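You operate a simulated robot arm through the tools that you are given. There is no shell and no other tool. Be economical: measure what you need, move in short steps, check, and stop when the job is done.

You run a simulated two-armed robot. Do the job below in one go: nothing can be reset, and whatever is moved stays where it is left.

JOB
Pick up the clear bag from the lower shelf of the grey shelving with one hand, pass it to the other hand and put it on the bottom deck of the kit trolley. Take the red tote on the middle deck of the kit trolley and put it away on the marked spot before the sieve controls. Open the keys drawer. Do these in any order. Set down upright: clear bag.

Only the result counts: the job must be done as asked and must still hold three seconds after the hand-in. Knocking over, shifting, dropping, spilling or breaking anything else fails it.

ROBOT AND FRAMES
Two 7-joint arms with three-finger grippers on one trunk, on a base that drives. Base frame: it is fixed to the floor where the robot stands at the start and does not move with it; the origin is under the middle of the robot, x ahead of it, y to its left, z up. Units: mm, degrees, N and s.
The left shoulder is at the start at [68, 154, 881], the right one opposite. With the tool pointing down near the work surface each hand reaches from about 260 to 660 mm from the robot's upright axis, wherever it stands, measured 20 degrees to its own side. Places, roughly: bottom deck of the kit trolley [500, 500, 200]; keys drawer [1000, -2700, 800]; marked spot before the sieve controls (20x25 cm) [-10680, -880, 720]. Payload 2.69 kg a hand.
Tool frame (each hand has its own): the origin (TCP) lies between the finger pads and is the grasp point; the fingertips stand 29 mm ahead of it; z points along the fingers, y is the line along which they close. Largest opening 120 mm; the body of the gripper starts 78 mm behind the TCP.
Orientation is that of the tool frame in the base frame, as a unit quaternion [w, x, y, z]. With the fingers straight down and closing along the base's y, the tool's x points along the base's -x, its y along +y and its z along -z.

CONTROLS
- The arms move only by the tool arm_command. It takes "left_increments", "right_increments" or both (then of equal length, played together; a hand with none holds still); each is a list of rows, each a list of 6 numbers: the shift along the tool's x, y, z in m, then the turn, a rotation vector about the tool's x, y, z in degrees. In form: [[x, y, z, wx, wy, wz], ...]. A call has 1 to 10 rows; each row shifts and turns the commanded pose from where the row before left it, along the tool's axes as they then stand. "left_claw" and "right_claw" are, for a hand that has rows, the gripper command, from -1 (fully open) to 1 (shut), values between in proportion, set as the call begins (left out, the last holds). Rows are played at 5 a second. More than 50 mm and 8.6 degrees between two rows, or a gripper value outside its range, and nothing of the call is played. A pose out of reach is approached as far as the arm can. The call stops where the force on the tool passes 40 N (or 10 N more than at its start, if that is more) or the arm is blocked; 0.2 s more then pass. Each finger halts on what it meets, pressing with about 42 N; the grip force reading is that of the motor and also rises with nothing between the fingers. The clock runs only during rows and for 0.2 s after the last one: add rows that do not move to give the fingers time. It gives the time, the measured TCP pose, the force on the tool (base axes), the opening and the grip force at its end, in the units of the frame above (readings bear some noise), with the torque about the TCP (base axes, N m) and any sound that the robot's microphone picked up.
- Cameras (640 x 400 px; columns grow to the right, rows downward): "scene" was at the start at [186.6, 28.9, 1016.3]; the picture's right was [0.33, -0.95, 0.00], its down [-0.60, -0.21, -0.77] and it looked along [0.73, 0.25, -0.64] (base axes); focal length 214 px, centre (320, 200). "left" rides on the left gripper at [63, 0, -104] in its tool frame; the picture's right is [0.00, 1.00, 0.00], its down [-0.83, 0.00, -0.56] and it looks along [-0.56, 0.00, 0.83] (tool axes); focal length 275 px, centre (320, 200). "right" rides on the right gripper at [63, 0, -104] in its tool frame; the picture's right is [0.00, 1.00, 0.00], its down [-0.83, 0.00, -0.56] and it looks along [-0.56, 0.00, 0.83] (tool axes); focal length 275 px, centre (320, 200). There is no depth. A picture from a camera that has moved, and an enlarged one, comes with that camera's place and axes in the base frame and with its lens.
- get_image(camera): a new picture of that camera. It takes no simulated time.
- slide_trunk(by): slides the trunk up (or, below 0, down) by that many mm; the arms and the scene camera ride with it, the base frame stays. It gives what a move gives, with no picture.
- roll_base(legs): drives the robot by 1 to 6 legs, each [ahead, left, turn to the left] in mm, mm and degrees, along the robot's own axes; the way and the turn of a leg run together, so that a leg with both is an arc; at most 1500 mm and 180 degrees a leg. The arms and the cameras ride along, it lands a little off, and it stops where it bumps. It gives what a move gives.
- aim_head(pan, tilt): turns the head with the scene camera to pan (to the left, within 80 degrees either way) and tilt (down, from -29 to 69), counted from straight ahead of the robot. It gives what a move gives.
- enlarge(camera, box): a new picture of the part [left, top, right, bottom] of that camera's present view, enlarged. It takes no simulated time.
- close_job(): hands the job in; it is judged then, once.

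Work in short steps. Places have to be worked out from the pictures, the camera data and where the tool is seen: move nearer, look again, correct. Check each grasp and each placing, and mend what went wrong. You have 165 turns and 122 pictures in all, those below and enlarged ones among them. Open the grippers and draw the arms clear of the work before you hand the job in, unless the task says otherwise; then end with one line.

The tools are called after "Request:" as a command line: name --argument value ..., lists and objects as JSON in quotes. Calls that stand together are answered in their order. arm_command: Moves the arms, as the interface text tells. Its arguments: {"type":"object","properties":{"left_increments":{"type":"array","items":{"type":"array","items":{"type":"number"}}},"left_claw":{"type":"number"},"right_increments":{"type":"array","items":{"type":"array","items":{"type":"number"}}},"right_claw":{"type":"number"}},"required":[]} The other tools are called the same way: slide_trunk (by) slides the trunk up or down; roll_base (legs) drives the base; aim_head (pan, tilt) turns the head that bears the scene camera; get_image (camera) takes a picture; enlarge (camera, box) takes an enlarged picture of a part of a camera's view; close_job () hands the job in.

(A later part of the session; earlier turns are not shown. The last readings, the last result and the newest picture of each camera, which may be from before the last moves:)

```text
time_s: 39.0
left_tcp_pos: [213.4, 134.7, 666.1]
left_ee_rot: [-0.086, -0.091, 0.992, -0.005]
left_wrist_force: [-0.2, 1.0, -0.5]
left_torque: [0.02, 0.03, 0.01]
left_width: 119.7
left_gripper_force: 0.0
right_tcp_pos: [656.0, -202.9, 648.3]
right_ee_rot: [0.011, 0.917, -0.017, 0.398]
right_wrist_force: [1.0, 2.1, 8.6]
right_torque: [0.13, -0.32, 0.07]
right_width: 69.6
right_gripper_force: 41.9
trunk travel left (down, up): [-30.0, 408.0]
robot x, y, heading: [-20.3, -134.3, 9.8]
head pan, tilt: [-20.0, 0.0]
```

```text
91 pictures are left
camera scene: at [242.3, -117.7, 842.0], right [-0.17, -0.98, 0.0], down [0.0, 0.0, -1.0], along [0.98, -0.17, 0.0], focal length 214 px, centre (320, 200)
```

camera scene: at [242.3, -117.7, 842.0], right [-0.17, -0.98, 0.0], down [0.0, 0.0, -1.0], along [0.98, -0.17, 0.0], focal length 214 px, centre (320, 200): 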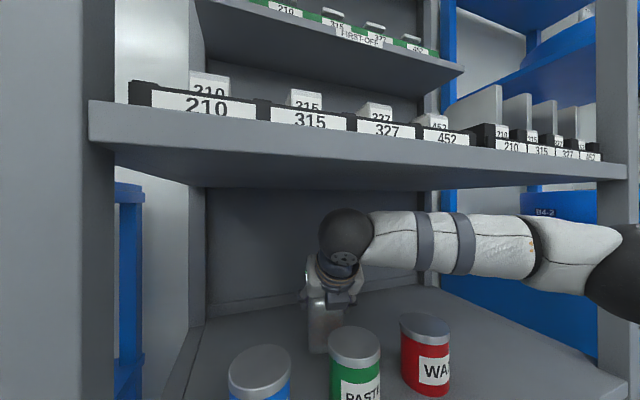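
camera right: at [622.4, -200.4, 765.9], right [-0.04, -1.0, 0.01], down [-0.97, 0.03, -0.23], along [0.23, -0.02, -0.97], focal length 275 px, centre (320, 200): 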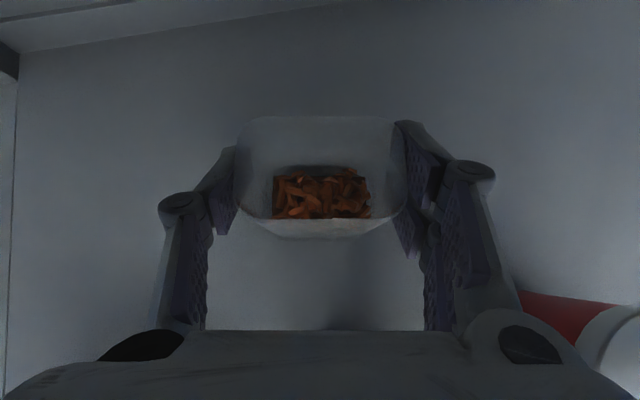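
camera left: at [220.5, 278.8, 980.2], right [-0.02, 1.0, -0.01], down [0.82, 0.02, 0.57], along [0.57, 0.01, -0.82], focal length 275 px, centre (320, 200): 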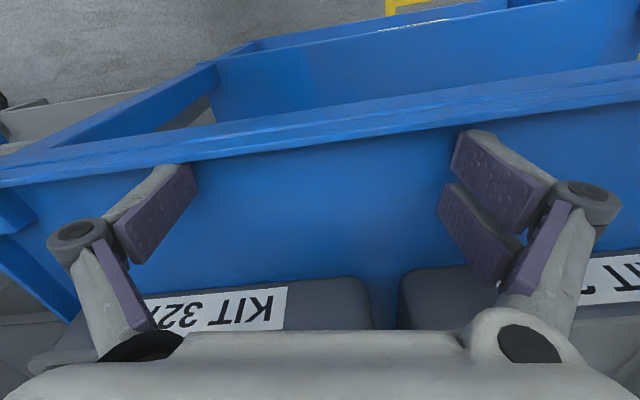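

Wrist top is at z≈831 against an underside of ≈878: not enough for an 80 mm lift. I'll regrip 25 mm lower on the bag, then lift while pitching slightly.

Request:
arm_command --right_increments '[[0, 0, 0, 0, 0, 0], [0, 0, 0, 0, 0, 0], [-0.009, 0, 0.0085, 0, 0, 0], [-0.009, 0, 0.0085, 0, 0, 0], [0, 0, 0, 0, 0, 0]]' --right_claw -0.7

Request:
aim_head --pan -20 --tilt 20

Request:
get_image --camera "right"

Request:
enlarge --camera "scene" --box '[220, 60, 480, 260]'

```text
time_s: 40.2
left_tcp_pos: [214.3, 134.6, 666.3]
left_ee_rot: [-0.086, -0.088, 0.992, -0.005]
left_wrist_force: [0.3, -0.9, 0.1]
left_torque: [-0.05, -0.01, 0.04]
left_width: 119.9
left_gripper_force: 0.0
right_tcp_pos: [655.2, -202.1, 622.3]
right_ee_rot: [0.011, 0.918, -0.017, 0.397]
right_wrist_force: [-0.3, 0.3, -0.2]
right_torque: [-0.01, -0.01, 0.02]
right_width: 102.0
right_gripper_force: 0.2
trunk travel left (down, up): [-30.0, 408.0]
robot x, y, heading: [-19.1, -137.4, 10.1]
head pan, tilt: [-20.0, 0.0]
```

```text
time_s: 41.0
left_tcp_pos: [214.1, 135.6, 667.1]
left_ee_rot: [-0.087, -0.089, 0.992, -0.005]
left_wrist_force: [-0.3, -0.5, -0.4]
left_torque: [-0.01, 0.0, 0.0]
left_width: 120.1
left_gripper_force: 0.0
right_tcp_pos: [656.0, -203.0, 623.1]
right_ee_rot: [0.011, 0.918, -0.017, 0.397]
right_wrist_force: [-0.4, 0.1, -0.5]
right_torque: [0.0, -0.01, 0.01]
right_width: 102.0
right_gripper_force: 0.0
trunk travel left (down, up): [-30.0, 408.0]
robot x, y, heading: [-22.8, -137.7, 9.9]
head pan, tilt: [-20.0, 20.0]
```

```text
90 pictures are left
camera right: at [622.8, -201.0, 740.5], right [-0.04, -1.0, 0.01], down [-0.97, 0.03, -0.23], along [0.22, -0.02, -0.97], focal length 275 px, centre (320, 200)
```

right: 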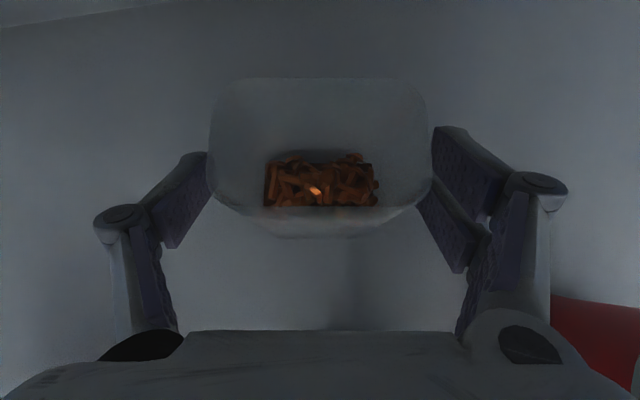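

```text
2.00 times, centred on (350, 160) of scene
camera zoom: at [245.7, -118.3, 809.8], right [-0.17, -0.98, 0.0], down [-0.33, 0.06, -0.94], along [0.93, -0.16, -0.34], focal length 429 px, centre (260, 280)
```

zoom: 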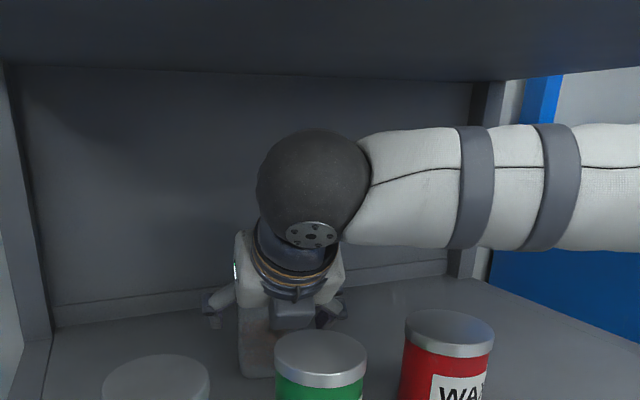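

Bag stands centred between the fingers. Close again and lift 30 mm.

Request:
arm_command --right_increments '[[0, 0, 0, 0, 0, 0], [0, 0, 0, 0, 0, 0], [0, 0, 0, 0, 0, 0], [0.0109, 0, -0.0103, 0, 0, 0], [0.0109, 0, -0.0103, 0, 0, 0], [0, 0, 0, 0, 0, 0]]' --right_claw 0.1

Request:
get_image --camera "right"

Request:
enlarge --camera "scene" --box '[220, 60, 480, 260]'

```text
time_s: 42.4
left_tcp_pos: [213.9, 135.3, 666.6]
left_ee_rot: [-0.086, -0.089, 0.992, -0.005]
left_wrist_force: [-1.1, -0.8, 0.7]
left_torque: [-0.01, 0.0, -0.02]
left_width: 119.9
left_gripper_force: 0.0
right_tcp_pos: [656.5, -203.0, 652.6]
right_ee_rot: [0.01, 0.918, -0.017, 0.396]
right_wrist_force: [0.3, -0.3, -2.9]
right_torque: [0.0, 0.04, 0.0]
right_width: 69.5
right_gripper_force: 42.0
trunk travel left (down, up): [-30.0, 408.0]
robot x, y, heading: [-19.8, -132.1, 9.8]
head pan, tilt: [-20.0, 20.0]
```

```text
88 pictures are left
camera right: at [623.0, -201.1, 770.4], right [-0.04, -1.0, 0.01], down [-0.97, 0.03, -0.22], along [0.22, -0.02, -0.97], focal length 275 px, centre (320, 200)
```

right: 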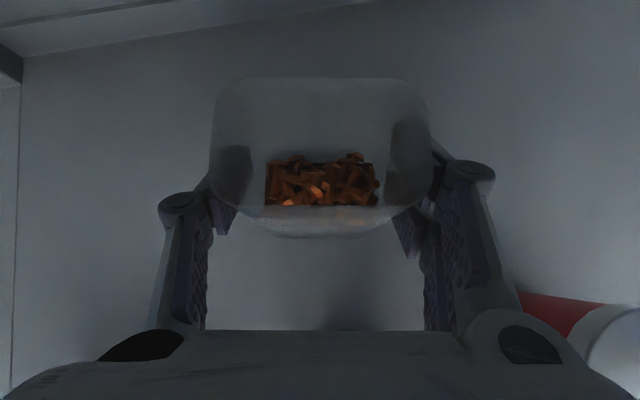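

```text
2.00 times, centred on (350, 160) of scene
camera zoom: at [245.7, -118.4, 809.7], right [-0.17, -0.98, 0.0], down [-0.33, 0.06, -0.94], along [0.93, -0.16, -0.34], focal length 429 px, centre (260, 280)
```

zoom: 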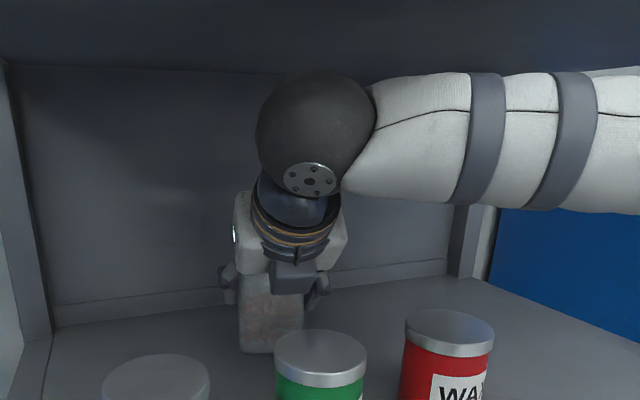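

Bag lifted (≈3 N), upright. Continue lifting 40 mm while pitching up 10°.

Request:
arm_command --right_increments '[[0.0073, 0, -0.0068, 0, 2.5, 0], [0.0075, 0, -0.0066, 0, 2.5, 0], [0.0078, 0, -0.0062, 0, 2.5, 0], [0.0082, 0, -0.0058, 0, 2.5, 0], [0.0084, 0, -0.0054, 0, 0, 0], [0.0084, 0, -0.0054, 0, 0, 0], [0, 0, 0, 0, 0, 0]]'

Request:
enlarge --camera "scene" --box '[220, 60, 480, 260]'

Request:
get_image --camera "right"

```text
time_s: 44.0
left_tcp_pos: [215.5, 134.5, 665.7]
left_ee_rot: [-0.086, -0.09, 0.992, -0.006]
left_wrist_force: [-0.2, -0.3, -0.1]
left_torque: [-0.01, -0.03, 0.03]
left_width: 119.9
left_gripper_force: 0.1
right_tcp_pos: [655.4, -203.8, 713.1]
right_ee_rot: [0.012, 0.88, -0.016, 0.475]
right_wrist_force: [0.5, 0.2, -2.1]
right_torque: [-0.02, 0.02, 0.02]
right_width: 69.8
right_gripper_force: 41.9
trunk travel left (down, up): [-30.0, 408.0]
robot x, y, heading: [-22.2, -135.7, 9.9]
head pan, tilt: [-20.0, 20.0]
```

```text
2.00 times, centred on (350, 160) of scene
camera zoom: at [245.7, -118.4, 809.7], right [-0.17, -0.98, 0.0], down [-0.33, 0.06, -0.94], along [0.93, -0.16, -0.34], focal length 429 px, centre (260, 280)
```

zoom: 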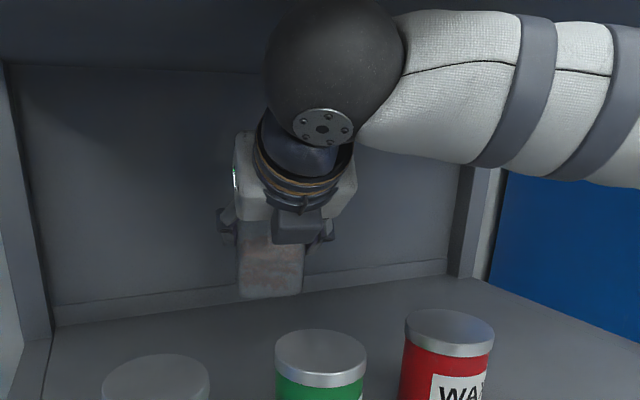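

```text
85 pictures are left
camera right: at [602.5, -200.5, 823.4], right [-0.04, -1.0, 0.01], down [-0.92, 0.03, -0.39], along [0.39, -0.02, -0.92], focal length 275 px, centre (320, 200)
```

right: 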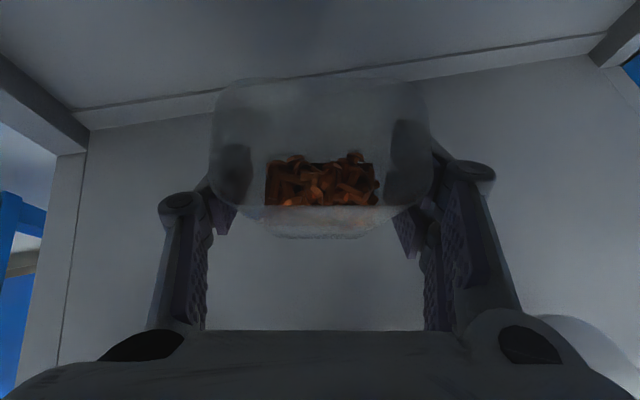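

No contact, but the bag bottom is only level with the can lid. I pitch up another 12° (lowers the wrist) and lift 28 mm more.

Request:
arm_command --right_increments '[[0, 0, 0, 0, 3, 0], [0, 0, 0, 0, 3, 0], [0.0062, 0, -0.0032, 0, 3, 0], [0.0064, 0, -0.0028, 0, 3, 0], [0.0066, 0, -0.0024, 0, 0, 0], [0.0066, 0, -0.0024, 0, 0, 0], [0, 0, 0, 0, 0, 0]]'

Request:
enlarge --camera "scene" --box '[220, 60, 480, 260]'

```text
time_s: 45.6
left_tcp_pos: [214.4, 135.3, 667.7]
left_ee_rot: [-0.086, -0.089, 0.992, -0.005]
left_wrist_force: [-1.0, -0.5, -0.9]
left_torque: [-0.02, 0.02, 0.02]
left_width: 120.2
left_gripper_force: 0.0
right_tcp_pos: [655.4, -202.8, 740.5]
right_ee_rot: [0.014, 0.825, -0.015, 0.565]
right_wrist_force: [-0.1, 0.6, -3.6]
right_torque: [0.02, 0.01, -0.04]
right_width: 69.5
right_gripper_force: 42.1
trunk travel left (down, up): [-30.0, 408.0]
robot x, y, heading: [-19.2, -132.1, 10.0]
head pan, tilt: [-20.0, 20.0]
```

```text
2.00 times, centred on (350, 160) of scene
camera zoom: at [245.7, -118.5, 809.7], right [-0.17, -0.98, 0.0], down [-0.33, 0.06, -0.94], along [0.93, -0.16, -0.34], focal length 429 px, centre (260, 280)
```

zoom: 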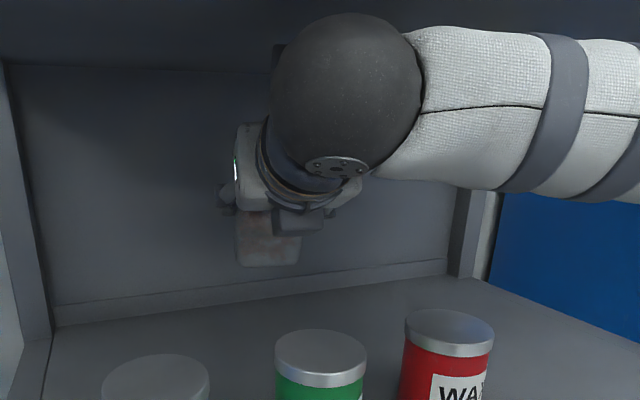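

Bag bottom is now ~25–30 mm above the can lids. Back the base straight out 200 mm, then check.

Request:
roll_base --legs '[[-200, 0, 0]]'

Request:
get_image --camera "scene"

```text
time_s: 47.2
left_tcp_pos: [19.1, 101.0, 664.9]
left_ee_rot: [-0.089, -0.089, 0.992, -0.004]
left_wrist_force: [0.7, 0.2, -0.2]
left_torque: [-0.02, -0.01, 0.03]
left_width: 120.1
left_gripper_force: 0.0
right_tcp_pos: [461.0, -237.3, 738.2]
right_ee_rot: [0.013, 0.827, -0.014, 0.562]
right_wrist_force: [-0.7, -0.9, -3.1]
right_torque: [0.02, 0.04, -0.02]
right_width: 69.5
right_gripper_force: 41.6
trunk travel left (down, up): [-30.0, 408.0]
robot x, y, heading: [-217.8, -163.4, 10.1]
head pan, tilt: [-20.0, 20.0]
```

```text
83 pictures are left
camera scene: at [51.4, -152.6, 808.4], right [-0.18, -0.98, 0.0], down [-0.34, 0.06, -0.94], along [0.93, -0.16, -0.34], focal length 214 px, centre (320, 200)
```

scene: 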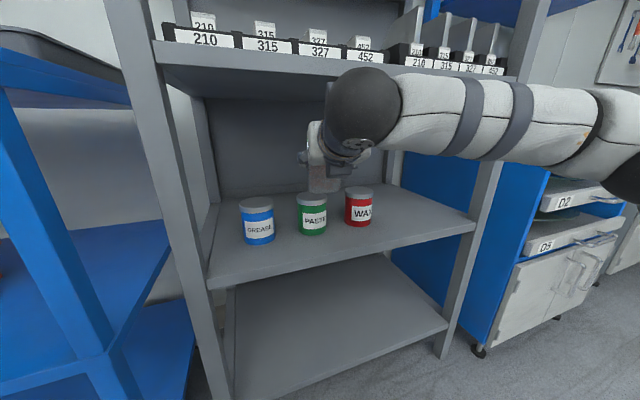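

Cans undisturbed. Back off another 350 mm to get room for the handover.

Request:
roll_base --legs '[[-350, 0, 0]]'

Request:
aim_head --pan 0 --tilt 40

Request:
get_image --camera "scene"

```text
time_s: 49.5
left_tcp_pos: [-329.6, 39.7, 665.5]
left_ee_rot: [-0.089, -0.088, 0.992, -0.005]
left_wrist_force: [0.7, -0.1, 0.1]
left_torque: [-0.01, 0.02, -0.02]
left_width: 119.8
left_gripper_force: 0.2
right_tcp_pos: [111.8, -301.9, 737.8]
right_ee_rot: [0.017, 0.826, -0.018, 0.563]
right_wrist_force: [0.4, 0.7, -3.1]
right_torque: [-0.02, 0.04, -0.01]
right_width: 69.7
right_gripper_force: 42.2
trunk travel left (down, up): [-30.0, 408.0]
robot x, y, heading: [-565.8, -227.3, 9.6]
head pan, tilt: [-20.0, 20.0]
```

```text
time_s: 50.3
left_tcp_pos: [-329.4, 39.3, 665.0]
left_ee_rot: [-0.089, -0.087, 0.992, -0.005]
left_wrist_force: [0.0, -0.5, 0.4]
left_torque: [0.0, 0.01, -0.03]
left_width: 119.9
left_gripper_force: 0.1
right_tcp_pos: [110.8, -300.9, 736.7]
right_ee_rot: [0.015, 0.826, -0.016, 0.563]
right_wrist_force: [0.3, 1.2, -2.6]
right_torque: [0.02, 0.05, -0.03]
right_width: 69.5
right_gripper_force: 41.9
trunk travel left (down, up): [-30.0, 408.0]
robot x, y, heading: [-567.2, -229.7, 9.6]
head pan, tilt: [0.0, 40.0]
```

```text
82 pictures are left
camera scene: at [-305.6, -183.0, 777.1], right [0.17, -0.99, 0.0], down [-0.63, -0.11, -0.77], along [0.76, 0.13, -0.64], focal length 214 px, centre (320, 200)
```

scene: 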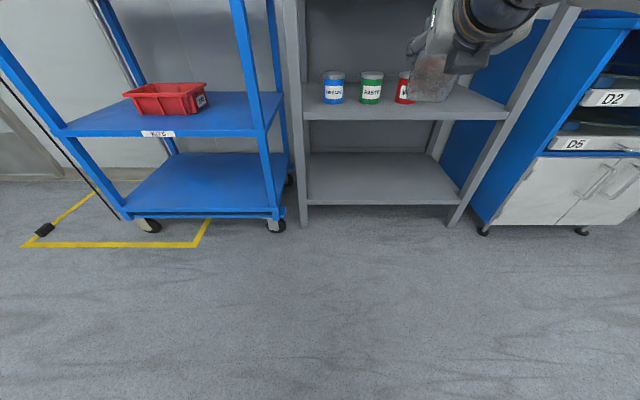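

Clear of the furniture. For the handover I bring the right hand nearer the middle and pitch it back so the bag is upright, while the left hand is turned about its axis to later point to the right.

Request:
arm_command --right_increments '[[-0.0146, -0.0189, -0.0284, 0, 0, 0], [-0.0146, -0.0189, -0.0284, 0, 0, 0], [-0.0146, -0.0189, -0.0284, 0, 0, 0], [-0.0146, -0.0189, -0.0284, 0, 0, 0], [-0.0146, -0.0189, -0.0284, 0, 0, 0], [0, 0, 0, 0, -5.5, 0], [0, 0, 0, 0, -5.5, 0], [0, 0, 0, 0, -5.5, 0], [0, 0, 0, 0, -5.5, 0], [0, 0, 0, 0, 0, 0]]'

Request:
arm_command --left_increments '[[0, 0, 0, 0, -5.1, 0], [0, 0.03, 0, 0, -5.1, 0], [0, 0.03, 0, 0, 0, -8.5], [0, 0, 0, 0, 0, -8.5], [0, 0, 0, 0, 0, -8.5], [0, 0, 0, 0, 0, -8.5], [0, 0, 0, 0, 0, -8.5], [0, 0, 0, 0, 0, -8.5], [0, 0, 0, 0, 0, -8.5], [0, 0, 0, 0, 0, -8.5]]'

Request:
get_image --camera "scene"

```text
time_s: 52.5
left_tcp_pos: [-329.1, 38.9, 663.8]
left_ee_rot: [-0.089, -0.087, 0.992, -0.003]
left_wrist_force: [0.3, -0.5, -0.6]
left_torque: [0.0, -0.02, -0.02]
left_width: 119.9
left_gripper_force: 0.0
right_tcp_pos: [-43.8, -198.6, 720.2]
right_ee_rot: [0.013, 0.919, -0.019, 0.394]
right_wrist_force: [-0.4, 0.8, -2.3]
right_torque: [0.0, 0.02, -0.01]
right_width: 69.7
right_gripper_force: 41.8
trunk travel left (down, up): [-30.0, 408.0]
robot x, y, heading: [-567.9, -227.9, 9.8]
head pan, tilt: [0.0, 40.0]
```

```text
time_s: 54.7
left_tcp_pos: [-333.5, 75.9, 637.8]
left_ee_rot: [0.001, -0.631, 0.776, 0.002]
left_wrist_force: [0.3, 0.4, 0.2]
left_torque: [0.01, 0.01, 0.0]
left_width: 120.2
left_gripper_force: 0.0
left hand out of reach, approached as far as the arm can: row 2, 3
right_tcp_pos: [-43.2, -198.9, 719.6]
right_ee_rot: [0.011, 0.919, -0.018, 0.394]
right_wrist_force: [-0.5, -0.5, -2.8]
right_torque: [0.0, 0.01, 0.01]
right_width: 69.7
right_gripper_force: 42.3
trunk travel left (down, up): [-30.0, 408.0]
robot x, y, heading: [-566.3, -228.8, 9.5]
head pan, tilt: [0.0, 40.0]
```

```text
81 pictures are left
camera scene: at [-302.7, -183.2, 784.3], right [0.16, -0.99, 0.0], down [-0.57, -0.09, -0.82], along [0.81, 0.13, -0.58], focal length 214 px, centre (320, 200)
```

scene: 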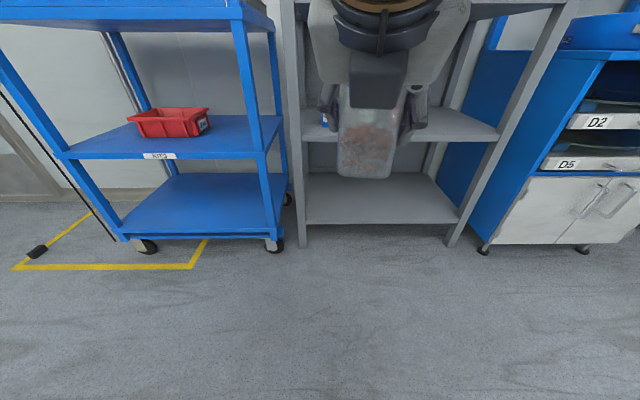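

Bag is upright in the right hand at robot-frame (521, −59, 720). Move the left hand forward at the left side first, with the yaw correction.

Request:
arm_command --left_increments '[[-0.0066, -0.0393, -0.0137, 0, 0, -4.6], [-0.0066, -0.0393, -0.0137, 0, 0, -4.5], [-0.0066, -0.0393, -0.0137, 0, 0, 0], [-0.0066, -0.0393, -0.0137, 0, 0, 0], [-0.0066, -0.0393, -0.0137, 0, 0, 0], [-0.0066, -0.0393, -0.0137, 0, 0, 0]]'

Request:
arm_command --left_increments '[[0.012, 0, 0, 0, 7.8, 0], [0.012, 0, 0.002, 0, 7.8, 0], [0.0115, 0, 0.003, 0, 7.8, 0], [0.011, 0, 0.005, 0, 7.8, 0], [0.0103, 0, 0.006, 0, 7.8, 0], [0.0093, 0, 0.0075, 0, 7.8, 0], [0.008, 0, 0.009, 0, 7.8, 0], [0.007, 0, 0.0098, 0, 7.8, 0], [0.0055, 0, 0.0106, 0, 7.6, 0]]'

Request:
get_image --camera "scene"

Request:
get_image --camera "left"

```text
time_s: 56.1
left_tcp_pos: [-91.6, 81.9, 687.3]
left_ee_rot: [0.002, -0.69, 0.724, 0.002]
left_wrist_force: [0.4, 0.7, -0.4]
left_torque: [-0.01, 0.01, 0.01]
left_width: 120.0
left_gripper_force: 0.0
left hand out of reach, approached as far as the arm can: row 1, 2, 3, 4, 5, 6
right_tcp_pos: [-43.4, -199.5, 721.2]
right_ee_rot: [0.012, 0.919, -0.018, 0.395]
right_wrist_force: [0.0, -0.1, -2.2]
right_torque: [0.01, -0.01, 0.03]
right_width: 69.6
right_gripper_force: 41.7
trunk travel left (down, up): [-30.0, 408.0]
robot x, y, heading: [-565.7, -225.4, 9.7]
head pan, tilt: [0.0, 40.0]
```

```text
time_s: 58.1
left_tcp_pos: [-95.5, -25.4, 690.0]
left_ee_rot: [-0.415, -0.565, 0.593, -0.395]
left_wrist_force: [-0.2, -0.6, 0.7]
left_torque: [0.01, 0.03, 0.02]
left_width: 120.4
left_gripper_force: 0.1
right_tcp_pos: [-42.9, -199.4, 721.1]
right_ee_rot: [0.013, 0.919, -0.02, 0.394]
right_wrist_force: [0.4, -0.3, -4.2]
right_torque: [0.0, 0.02, -0.01]
right_width: 69.6
right_gripper_force: 42.2
trunk travel left (down, up): [-30.0, 408.0]
robot x, y, heading: [-566.8, -229.4, 9.5]
head pan, tilt: [0.0, 40.0]
```

```text
80 pictures are left
camera scene: at [-302.6, -183.2, 784.5], right [0.16, -0.99, 0.0], down [-0.57, -0.09, -0.82], along [0.81, 0.13, -0.58], focal length 214 px, centre (320, 200)
```

scene: 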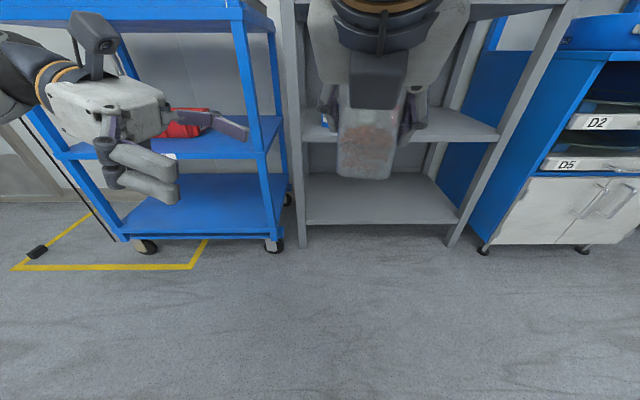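

```text
79 pictures are left
camera left: at [-91.9, 48.8, 785.6], right [-1.0, 0.05, 0.0], down [0.04, 0.81, -0.59], along [-0.03, -0.59, -0.81], focal length 275 px, centre (320, 200)
```

left: 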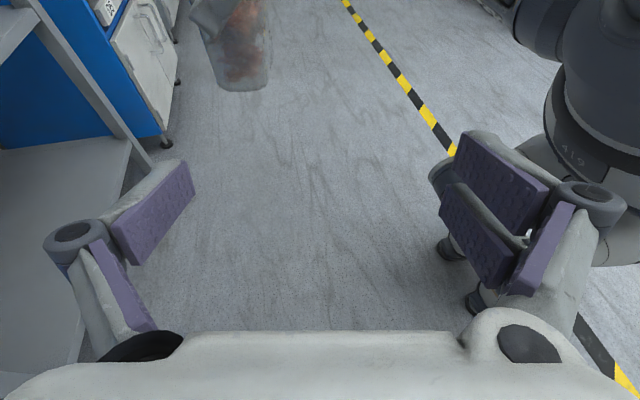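

Left now points right at 20° pitch. Move to the pre-grasp position beside the bag, roll 17° so the fingers pass the right hand's finger, and set the opening to ~90 mm.

Request:
arm_command --left_increments '[[0.0246, -0.0201, -0.0025, 0, 0, 0], [0.0246, -0.0201, -0.0025, 0, 0, 0], [0.0246, -0.0201, -0.0025, 0, 0, 0], [0, 0, 0, 0, 0, 8.5], [0, 0, 0, 0, 0, 8.5], [0, 0, 0, 0, 0, 0]]' --left_claw -0.5

Request:
get_image --camera "scene"

Request:
get_image --camera "left"

```text
time_s: 59.5
left_tcp_pos: [-35.3, -46.9, 760.1]
left_ee_rot: [-0.351, -0.472, 0.672, -0.451]
left_wrist_force: [0.0, -0.3, 0.2]
left_torque: [-0.03, -0.02, -0.02]
left_width: 90.0
left_gripper_force: 0.0
right_tcp_pos: [-42.7, -199.3, 721.4]
right_ee_rot: [0.012, 0.919, -0.019, 0.394]
right_wrist_force: [0.4, -0.3, -2.1]
right_torque: [0.01, 0.01, 0.01]
right_width: 69.5
right_gripper_force: 42.3
trunk travel left (down, up): [-30.0, 408.0]
robot x, y, heading: [-569.8, -230.2, 9.7]
head pan, tilt: [0.0, 40.0]
```

```text
78 pictures are left
camera scene: at [-302.6, -183.2, 784.4], right [0.16, -0.99, 0.0], down [-0.57, -0.09, -0.82], along [0.81, 0.13, -0.58], focal length 214 px, centre (320, 200)
```

scene: 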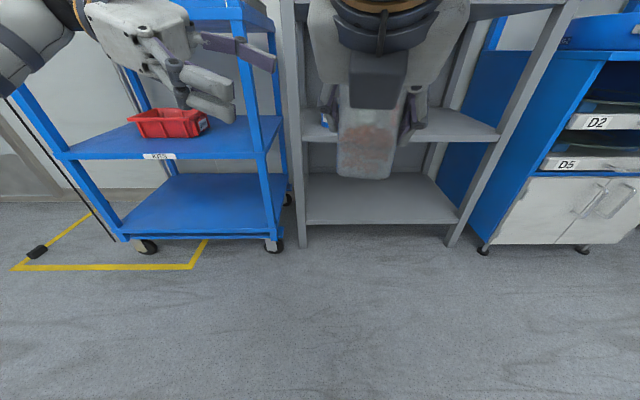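

```text
77 pictures are left
camera left: at [-50.4, 29.5, 853.2], right [-0.95, 0.15, -0.28], down [0.29, 0.78, -0.55], along [0.14, -0.6, -0.79], focal length 275 px, centre (320, 200)
```

left: 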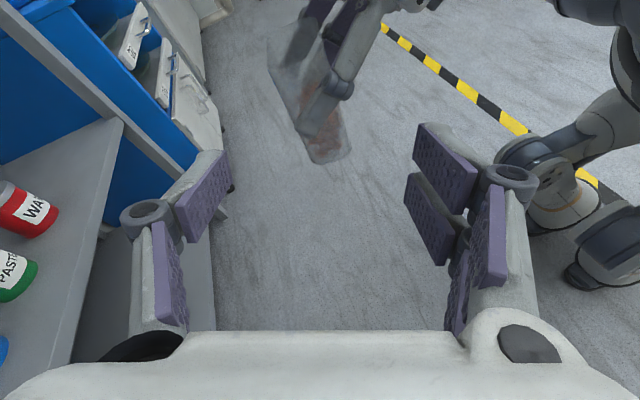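

Enlarge the left camera's view of the bag and right finger to judge the finger gap.

Request:
enlarge --camera "left" --box '[220, 0, 420, 180]'

```text
2.22 times, centred on (320, 90) of left
camera zoom: at [-50.4, 29.5, 853.2], right [-0.95, 0.15, -0.28], down [0.29, 0.78, -0.55], along [0.14, -0.6, -0.79], focal length 612 px, centre (320, 444)
```

zoom: 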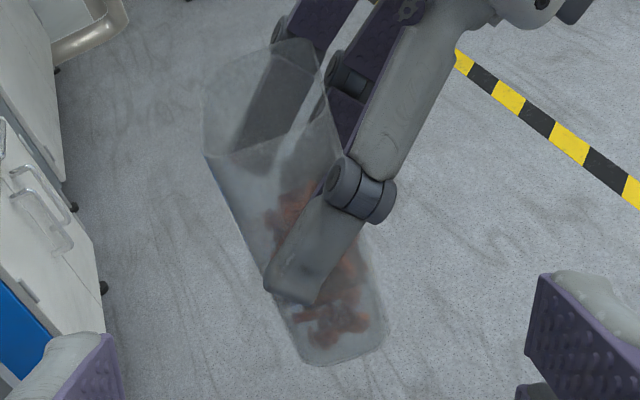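

The right fingertip just reaches the far edge and its knuckle sits near the near edge, as modelled. I advance 105 mm along the left tool axis and look.

Request:
arm_command --left_increments '[[-0.003, 0.001, 0.035, 0, 0, 0], [0, 0, 0.035, 0, 0, 0], [0, 0, 0.035, 0, 0, 0], [0, 0, 0, 0, 0, 0]]'

Request:
enlarge --camera "left" --box '[120, 0, 520, 280]'

Request:
enlarge --camera "scene" --box '[220, 0, 460, 200]'

```text
time_s: 60.5
left_tcp_pos: [-42.1, -145.0, 720.3]
left_ee_rot: [-0.351, -0.472, 0.672, -0.45]
left_wrist_force: [-0.7, 0.3, 0.2]
left_torque: [0.02, -0.01, -0.04]
left_width: 90.1
left_gripper_force: 0.1
right_tcp_pos: [-43.5, -198.7, 721.8]
right_ee_rot: [0.013, 0.918, -0.019, 0.395]
right_wrist_force: [-0.4, -0.5, -2.8]
right_torque: [0.03, 0.04, 0.01]
right_width: 69.5
right_gripper_force: 42.5
trunk travel left (down, up): [-30.0, 408.0]
robot x, y, heading: [-567.3, -229.1, 9.6]
head pan, tilt: [0.0, 40.0]
```

```text
1.43 times, centred on (320, 140) of left
camera zoom: at [-56.1, -68.2, 813.0], right [-0.95, 0.15, -0.28], down [0.29, 0.78, -0.55], along [0.13, -0.6, -0.79], focal length 393 px, centre (320, 286)
```

zoom: 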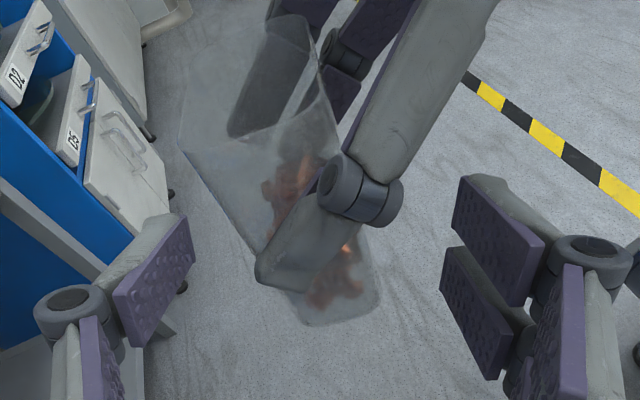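

```text
2.00 times, centred on (340, 100) of scene
camera zoom: at [-302.6, -183.3, 784.4], right [0.16, -0.99, 0.0], down [-0.57, -0.09, -0.82], along [0.81, 0.13, -0.58], focal length 429 px, centre (280, 400)
```

zoom: 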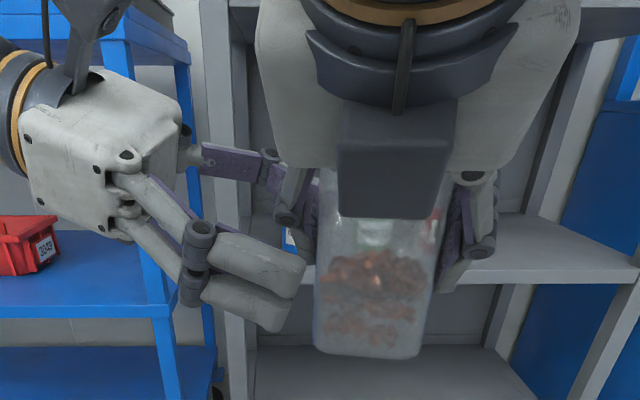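

Geometry looks clear: near finger pair passes below the right knuckle, far finger above the right fingertip. Advance the last 45 mm and check before closing.

Request:
arm_command --left_increments '[[0, 0, 0.023, 0, 0, 0], [0, 0, 0.022, 0, 0, 0], [0, 0, 0, 0, 0, 0]]'

Request:
enlarge --camera "left" --box '[120, 0, 520, 280]'

Request:
enlarge --camera "scene" --box '[220, 0, 460, 200]'

```text
time_s: 61.3
left_tcp_pos: [-43.0, -187.6, 704.7]
left_ee_rot: [-0.352, -0.472, 0.672, -0.45]
left_wrist_force: [-0.1, 0.0, -0.4]
left_torque: [-0.02, 0.0, 0.01]
left_width: 90.0
left_gripper_force: 0.0
right_tcp_pos: [-43.3, -198.8, 720.7]
right_ee_rot: [0.012, 0.919, -0.019, 0.395]
right_wrist_force: [0.3, -0.3, -3.3]
right_torque: [0.0, 0.0, 0.01]
right_width: 69.6
right_gripper_force: 41.9
trunk travel left (down, up): [-30.0, 408.0]
robot x, y, heading: [-564.9, -227.5, 9.5]
head pan, tilt: [0.0, 40.0]
```

```text
1.43 times, centred on (320, 140) of left
camera zoom: at [-57.2, -110.5, 797.7], right [-0.95, 0.15, -0.28], down [0.28, 0.78, -0.55], along [0.13, -0.6, -0.79], focal length 393 px, centre (320, 286)
```

zoom: 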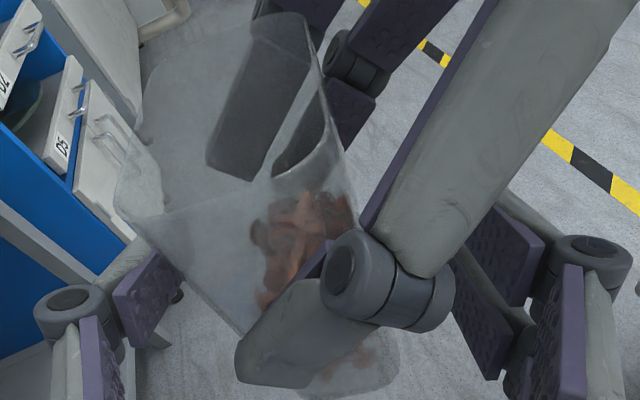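

```text
2.00 times, centred on (340, 100) of scene
camera zoom: at [-302.6, -183.3, 784.4], right [0.16, -0.99, 0.0], down [-0.57, -0.09, -0.82], along [0.81, 0.13, -0.58], focal length 429 px, centre (280, 400)
```

zoom: 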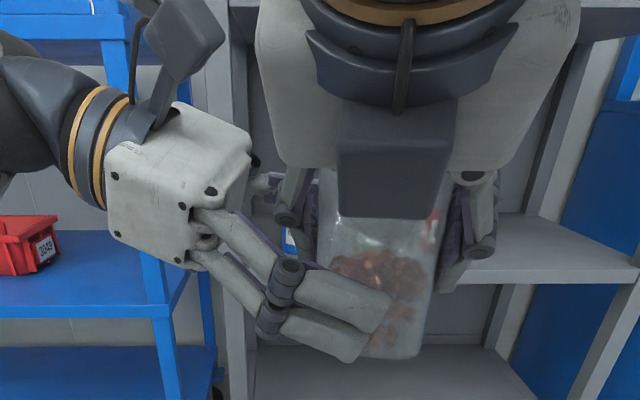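

Both jaws straddle the bag clear of the right fingers. Close the left gripper.

Request:
arm_command --left_increments '[[0, 0, 0, 0, 0, 0], [0, 0, 0, 0, 0, 0], [0, 0, 0, 0, 0, 0]]' --left_claw 0.5

Request:
enlarge --camera "left" --box '[120, 0, 520, 280]'

Request:
enlarge --camera "scene" --box '[220, 0, 460, 200]'

```text
time_s: 62.1
left_tcp_pos: [-42.5, -186.6, 703.8]
left_ee_rot: [-0.351, -0.472, 0.671, -0.451]
left_wrist_force: [17.5, 4.1, 6.6]
left_torque: [-0.36, 0.77, 1.01]
left_width: 52.5
left_gripper_force: 41.4
right_tcp_pos: [-43.3, -199.7, 720.5]
right_ee_rot: [0.013, 0.919, -0.02, 0.394]
right_wrist_force: [-17.6, -4.5, -8.4]
right_torque: [0.23, -0.49, -0.76]
right_width: 70.4
right_gripper_force: 42.5
trunk travel left (down, up): [-30.0, 408.0]
robot x, y, heading: [-567.4, -229.2, 9.9]
head pan, tilt: [0.0, 40.0]
```

```text
1.43 times, centred on (320, 140) of left
camera zoom: at [-56.5, -109.6, 798.1], right [-0.95, 0.15, -0.28], down [0.28, 0.78, -0.55], along [0.14, -0.6, -0.79], focal length 393 px, centre (320, 286)
```

zoom: 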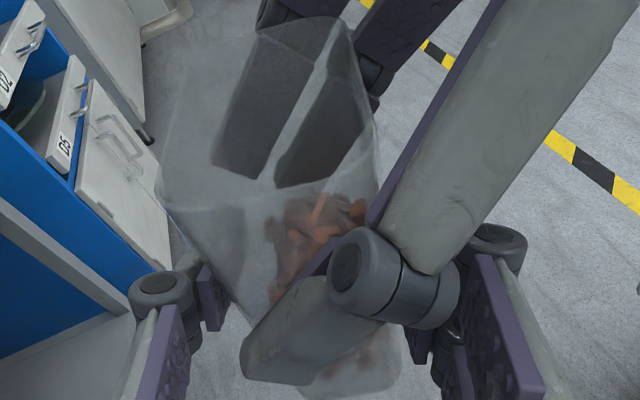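

```text
2.00 times, centred on (340, 100) of scene
camera zoom: at [-302.6, -183.2, 784.4], right [0.16, -0.99, 0.0], down [-0.57, -0.09, -0.82], along [0.81, 0.13, -0.58], focal length 429 px, centre (280, 400)
```

zoom: 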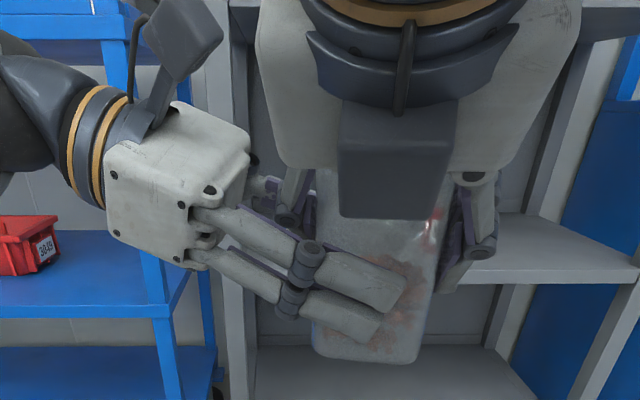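

Left holds (52 mm, 41 N), small lateral preload. Open the right slightly (to ~80 mm) so it releases without pushing the left hand.

Request:
arm_command --right_increments '[[0, 0, 0, 0, 0, 0], [0, 0, 0, 0, 0, 0], [0, 0, 0, 0, 0, 0]]' --right_claw -0.35

Request:
enlarge --camera "left" --box '[120, 0, 520, 280]'

Request:
enlarge --camera "scene" --box '[220, 0, 460, 200]'

```text
time_s: 62.9
left_tcp_pos: [-43.7, -187.0, 703.7]
left_ee_rot: [-0.352, -0.471, 0.672, -0.45]
left_wrist_force: [0.4, -0.5, -0.9]
left_torque: [0.05, 0.03, 0.01]
left_width: 44.4
left_gripper_force: 41.5
right_tcp_pos: [-43.5, -199.2, 721.4]
right_ee_rot: [0.011, 0.919, -0.018, 0.395]
right_wrist_force: [0.0, 1.2, -0.5]
right_torque: [0.0, -0.02, 0.0]
right_width: 80.9
right_gripper_force: 0.1
trunk travel left (down, up): [-30.0, 408.0]
robot x, y, heading: [-568.7, -230.9, 9.8]
head pan, tilt: [0.0, 40.0]
```

```text
1.43 times, centred on (320, 140) of left
camera zoom: at [-57.3, -110.4, 797.7], right [-0.95, 0.15, -0.28], down [0.29, 0.78, -0.55], along [0.13, -0.6, -0.79], focal length 393 px, centre (320, 286)
```

zoom: 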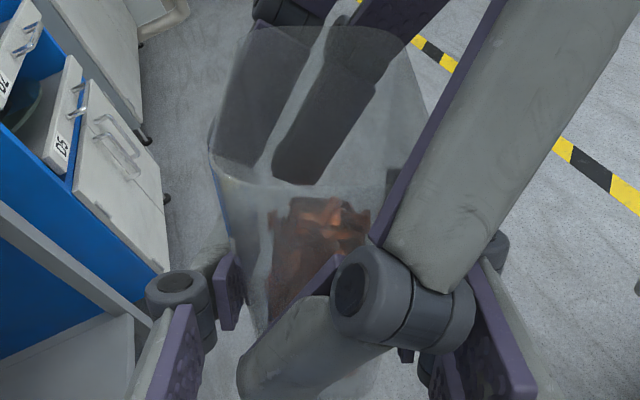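

```text
2.00 times, centred on (340, 100) of scene
camera zoom: at [-302.6, -183.3, 784.5], right [0.16, -0.99, 0.0], down [-0.57, -0.09, -0.82], along [0.81, 0.13, -0.57], focal length 429 px, centre (280, 400)
```

zoom: 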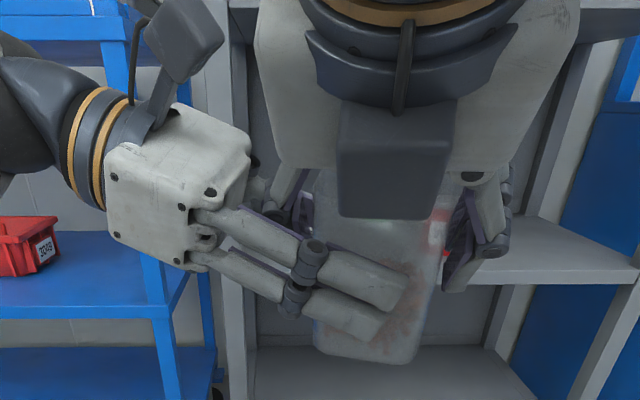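

Bag is now held by the left alone (44 mm). Withdraw the right hand along its axis by 160 mm.

Request:
arm_command --right_increments '[[0, 0, -0.03, 0, 0, 0], [0, 0, -0.04, 0, 0, 0], [0, 0, -0.045, 0, 0, 0], [0, 0, -0.045, 0, 0, 0], [0, 0, 0, 0, 0, 0]]'

Request:
enlarge --camera "scene" --box '[180, 0, 500, 240]'

```text
time_s: 64.1
left_tcp_pos: [-42.6, -186.8, 703.6]
left_ee_rot: [-0.351, -0.472, 0.672, -0.45]
left_wrist_force: [0.1, 0.6, 0.2]
left_torque: [0.02, 0.0, -0.01]
left_width: 44.6
left_gripper_force: 42.4
right_tcp_pos: [-61.9, -198.8, 739.8]
right_ee_rot: [0.011, 0.92, -0.023, 0.391]
right_wrist_force: [0.4, -0.1, 0.6]
right_torque: [0.02, 0.0, -0.01]
right_width: 81.0
right_gripper_force: 0.2
right hand out of reach, approached as far as the arm can: row 2, 3, 4
trunk travel left (down, up): [-30.0, 408.0]
robot x, y, heading: [-566.3, -234.1, 9.5]
head pan, tilt: [0.0, 40.0]
```

```text
1.67 times, centred on (340, 120) of scene
camera zoom: at [-298.8, -181.8, 799.9], right [0.17, -0.99, 0.0], down [-0.42, -0.07, -0.9], along [0.89, 0.15, -0.43], focal length 358 px, centre (287, 333)
```

zoom: 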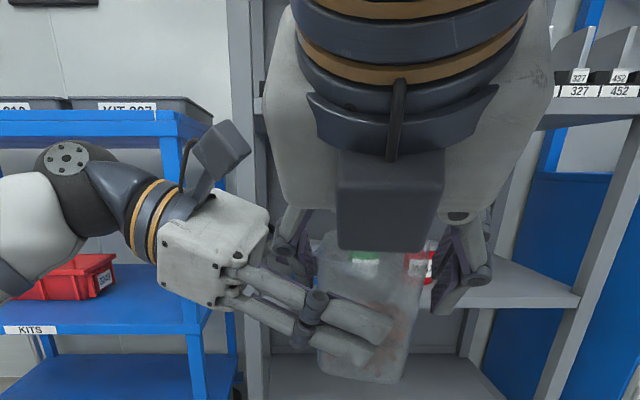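

The right is at its near limit; I raise it vertically instead to free the bag.

Request:
arm_command --right_increments '[[0.018, 0, -0.0175, 0, 0, 0], [0.018, 0, -0.0175, 0, 0, 0], [0.018, 0, -0.0175, 0, 0, 0], [0.018, 0, -0.0175, 0, 0, 0], [0.018, 0, -0.0175, 0, 0, 0], [0, 0, 0, 0, 0, 0]]'

Request:
enlarge --camera "scene" --box '[180, 0, 500, 240]'

```text
time_s: 65.5
left_tcp_pos: [-43.4, -186.6, 704.2]
left_ee_rot: [-0.352, -0.471, 0.672, -0.45]
left_wrist_force: [0.1, -0.1, -0.1]
left_torque: [0.05, -0.03, 0.02]
left_width: 44.8
left_gripper_force: 41.9
right_tcp_pos: [-2.9, -191.1, 807.1]
right_ee_rot: [0.011, 0.918, -0.018, 0.395]
right_wrist_force: [-0.8, 0.2, 0.6]
right_torque: [0.0, -0.01, 0.03]
right_width: 80.7
right_gripper_force: 0.0
right hand out of reach, approached as far as the arm can: row 1, 2, 3, 4, 5
trunk travel left (down, up): [-30.0, 408.0]
robot x, y, heading: [-565.9, -230.9, 9.5]
head pan, tilt: [0.0, 40.0]
```

```text
1.67 times, centred on (340, 120) of scene
camera zoom: at [-303.2, -183.2, 782.8], right [0.16, -0.99, 0.0], down [-0.58, -0.09, -0.81], along [0.8, 0.13, -0.59], focal length 358 px, centre (287, 333)
```

zoom: 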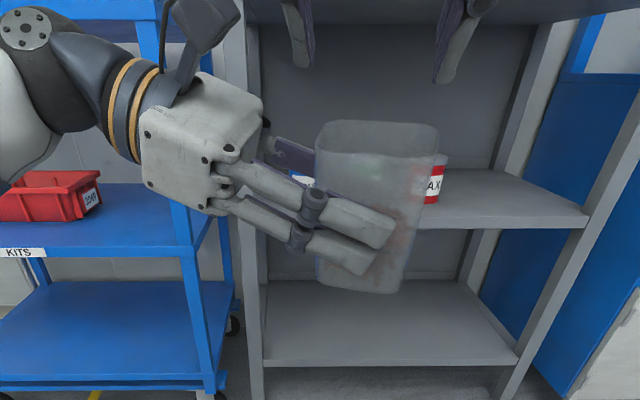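

Handover succeeded: the left alone holds the bag. Move the right hand out to the right side, and roll the left back 17° so the bag is upright.

Request:
arm_command --right_increments '[[0, 0.05, 0, 0, 0, 0], [0, 0.05, 0, 0, 0, 0], [0, 0.05, 0, 0, 0, 0], [0, 0.05, 0, 0, 0, 0]]'

Request:
arm_command --left_increments '[[0, 0, 0, 0, 0, -4.25], [0, 0, 0, 0, 0, -4.25], [0, 0, 0, 0, 0, -4.25], [0, 0, 0, 0, 0, -4.25], [0, 0, 0, 0, 0, 0]]'

Request:
get_image --camera "left"

Request:
get_image --camera "scene"

```text
time_s: 66.5
left_tcp_pos: [-42.8, -187.3, 704.8]
left_ee_rot: [-0.351, -0.472, 0.671, -0.451]
left_wrist_force: [-0.7, 0.2, 0.6]
left_torque: [0.01, 0.03, 0.01]
left_width: 44.3
left_gripper_force: 42.2
right_tcp_pos: [-7.3, -393.2, 803.3]
right_ee_rot: [0.012, 0.919, -0.018, 0.395]
right_wrist_force: [-0.5, -0.4, 0.3]
right_torque: [-0.01, -0.05, -0.03]
right_width: 81.0
right_gripper_force: 0.0
right hand out of reach, approached as far as the arm can: row 1, 3
trunk travel left (down, up): [-30.0, 408.0]
robot x, y, heading: [-567.1, -225.3, 9.5]
head pan, tilt: [0.0, 40.0]
```

```text
time_s: 67.7
left_tcp_pos: [-43.2, -188.3, 705.7]
left_ee_rot: [-0.415, -0.566, 0.595, -0.393]
left_wrist_force: [-0.4, -0.1, 0.4]
left_torque: [0.04, 0.0, 0.02]
left_width: 44.4
left_gripper_force: 42.6
right_tcp_pos: [-6.5, -392.8, 804.2]
right_ee_rot: [0.011, 0.918, -0.018, 0.395]
right_wrist_force: [-0.6, -0.4, -0.4]
right_torque: [0.0, 0.02, -0.01]
right_width: 80.9
right_gripper_force: 0.0
trunk travel left (down, up): [-30.0, 408.0]
robot x, y, heading: [-566.7, -227.2, 10.0]
head pan, tilt: [0.0, 40.0]
```

```text
65 pictures are left
camera left: at [-38.5, -112.7, 801.1], right [-1.0, 0.05, 0.0], down [0.04, 0.81, -0.59], along [-0.03, -0.59, -0.81], focal length 275 px, centre (320, 200)
```

left: 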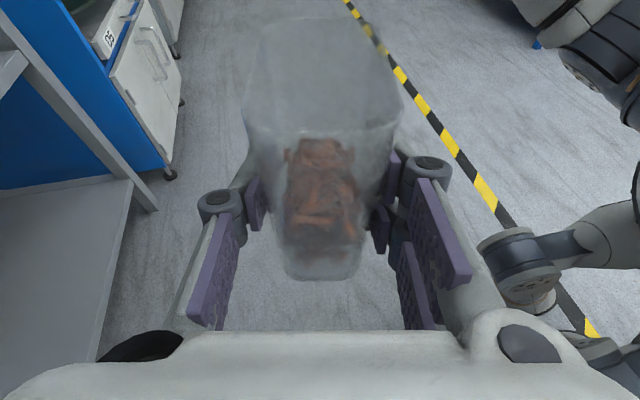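

```text
64 pictures are left
camera scene: at [-305.7, -183.0, 777.0], right [0.17, -0.99, 0.0], down [-0.63, -0.11, -0.77], along [0.76, 0.13, -0.64], focal length 214 px, centre (320, 200)
```

scene: 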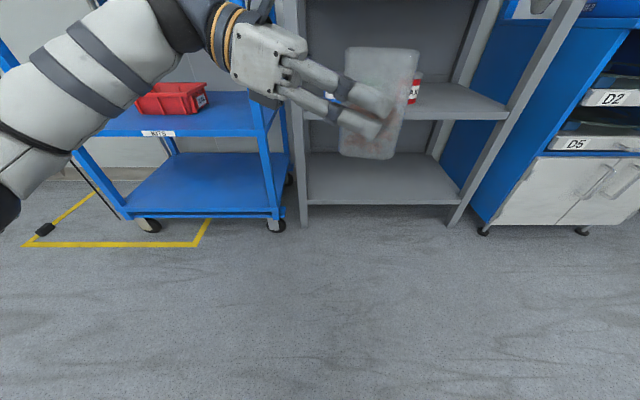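

Bag is upright in the left hand. Now yaw the left hand from pointing right to pointing ahead about the vertical (keeping the bag upright) while shifting it to the robot's left.

Request:
arm_command --left_increments '[[-0.0086, 0.0025, -0.0235, 8.0, 0, -2.9], [-0.0086, -0.0012, -0.0237, 8.0, 0, -2.9], [-0.0084, -0.0049, -0.0232, 8.0, 0, -2.9], [-0.0081, -0.0085, -0.0223, 8.0, 0, -2.9], [-0.0076, -0.012, -0.0209, 8.0, 0, -2.9], [-0.0069, -0.0151, -0.019, 8.0, 0, -2.9], [-0.006, -0.0179, -0.0166, 8.0, 0, -2.9], [-0.0051, -0.0203, -0.014, 8.0, 0, -2.9]]'

Request:
arm_command --left_increments '[[-0.004, -0.0223, -0.011, 8.0, 0, -2.9], [-0.0028, -0.0238, -0.0078, 8.0, 0, -2.9], [-0.0016, -0.0248, -0.0043, 8.0, 0, -2.9], [-0.0003, -0.0252, -0.0008, 8.0, 0, -2.9], [0, 0, 0, 0, 0, 0]]'

Request:
get_image --camera "scene"

```text
time_s: 69.5
left_tcp_pos: [-52.0, 13.2, 704.3]
left_ee_rot: [0.119, 0.801, -0.177, 0.56]
left_wrist_force: [0.6, 0.3, -0.6]
left_torque: [0.02, 0.03, 0.04]
left_width: 44.6
left_gripper_force: 42.0
right_tcp_pos: [-6.9, -392.2, 804.5]
right_ee_rot: [0.012, 0.918, -0.019, 0.395]
right_wrist_force: [0.3, 0.5, -0.1]
right_torque: [0.03, -0.05, -0.01]
right_width: 81.1
right_gripper_force: 0.1
trunk travel left (down, up): [-30.0, 408.0]
robot x, y, heading: [-564.8, -226.4, 9.5]
head pan, tilt: [0.0, 40.0]
```

```text
time_s: 70.7
left_tcp_pos: [-58.7, 116.0, 707.1]
left_ee_rot: [-0.05, 0.816, 0.065, 0.572]
left_wrist_force: [-0.2, -0.7, -0.6]
left_torque: [-0.01, 0.05, 0.0]
left_width: 44.5
left_gripper_force: 41.7
right_tcp_pos: [-5.9, -392.1, 802.7]
right_ee_rot: [0.012, 0.918, -0.019, 0.395]
right_wrist_force: [0.2, -0.2, 0.8]
right_torque: [0.02, -0.01, 0.01]
right_width: 80.9
right_gripper_force: 0.1
trunk travel left (down, up): [-30.0, 408.0]
robot x, y, heading: [-569.4, -226.5, 9.5]
head pan, tilt: [0.0, 40.0]
```

```text
63 pictures are left
camera scene: at [-305.7, -182.9, 777.0], right [0.17, -0.99, 0.0], down [-0.63, -0.11, -0.77], along [0.76, 0.13, -0.64], focal length 214 px, centre (320, 200)
```

scene: 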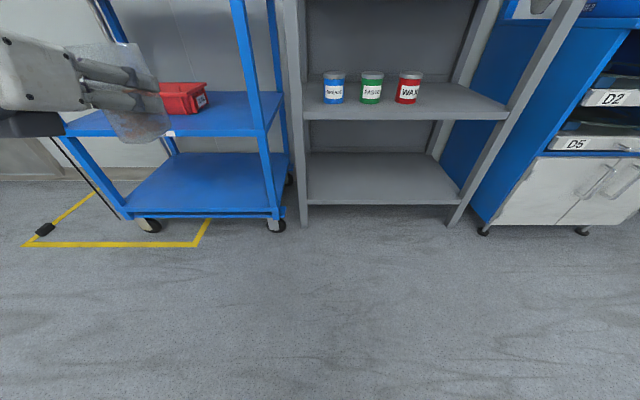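

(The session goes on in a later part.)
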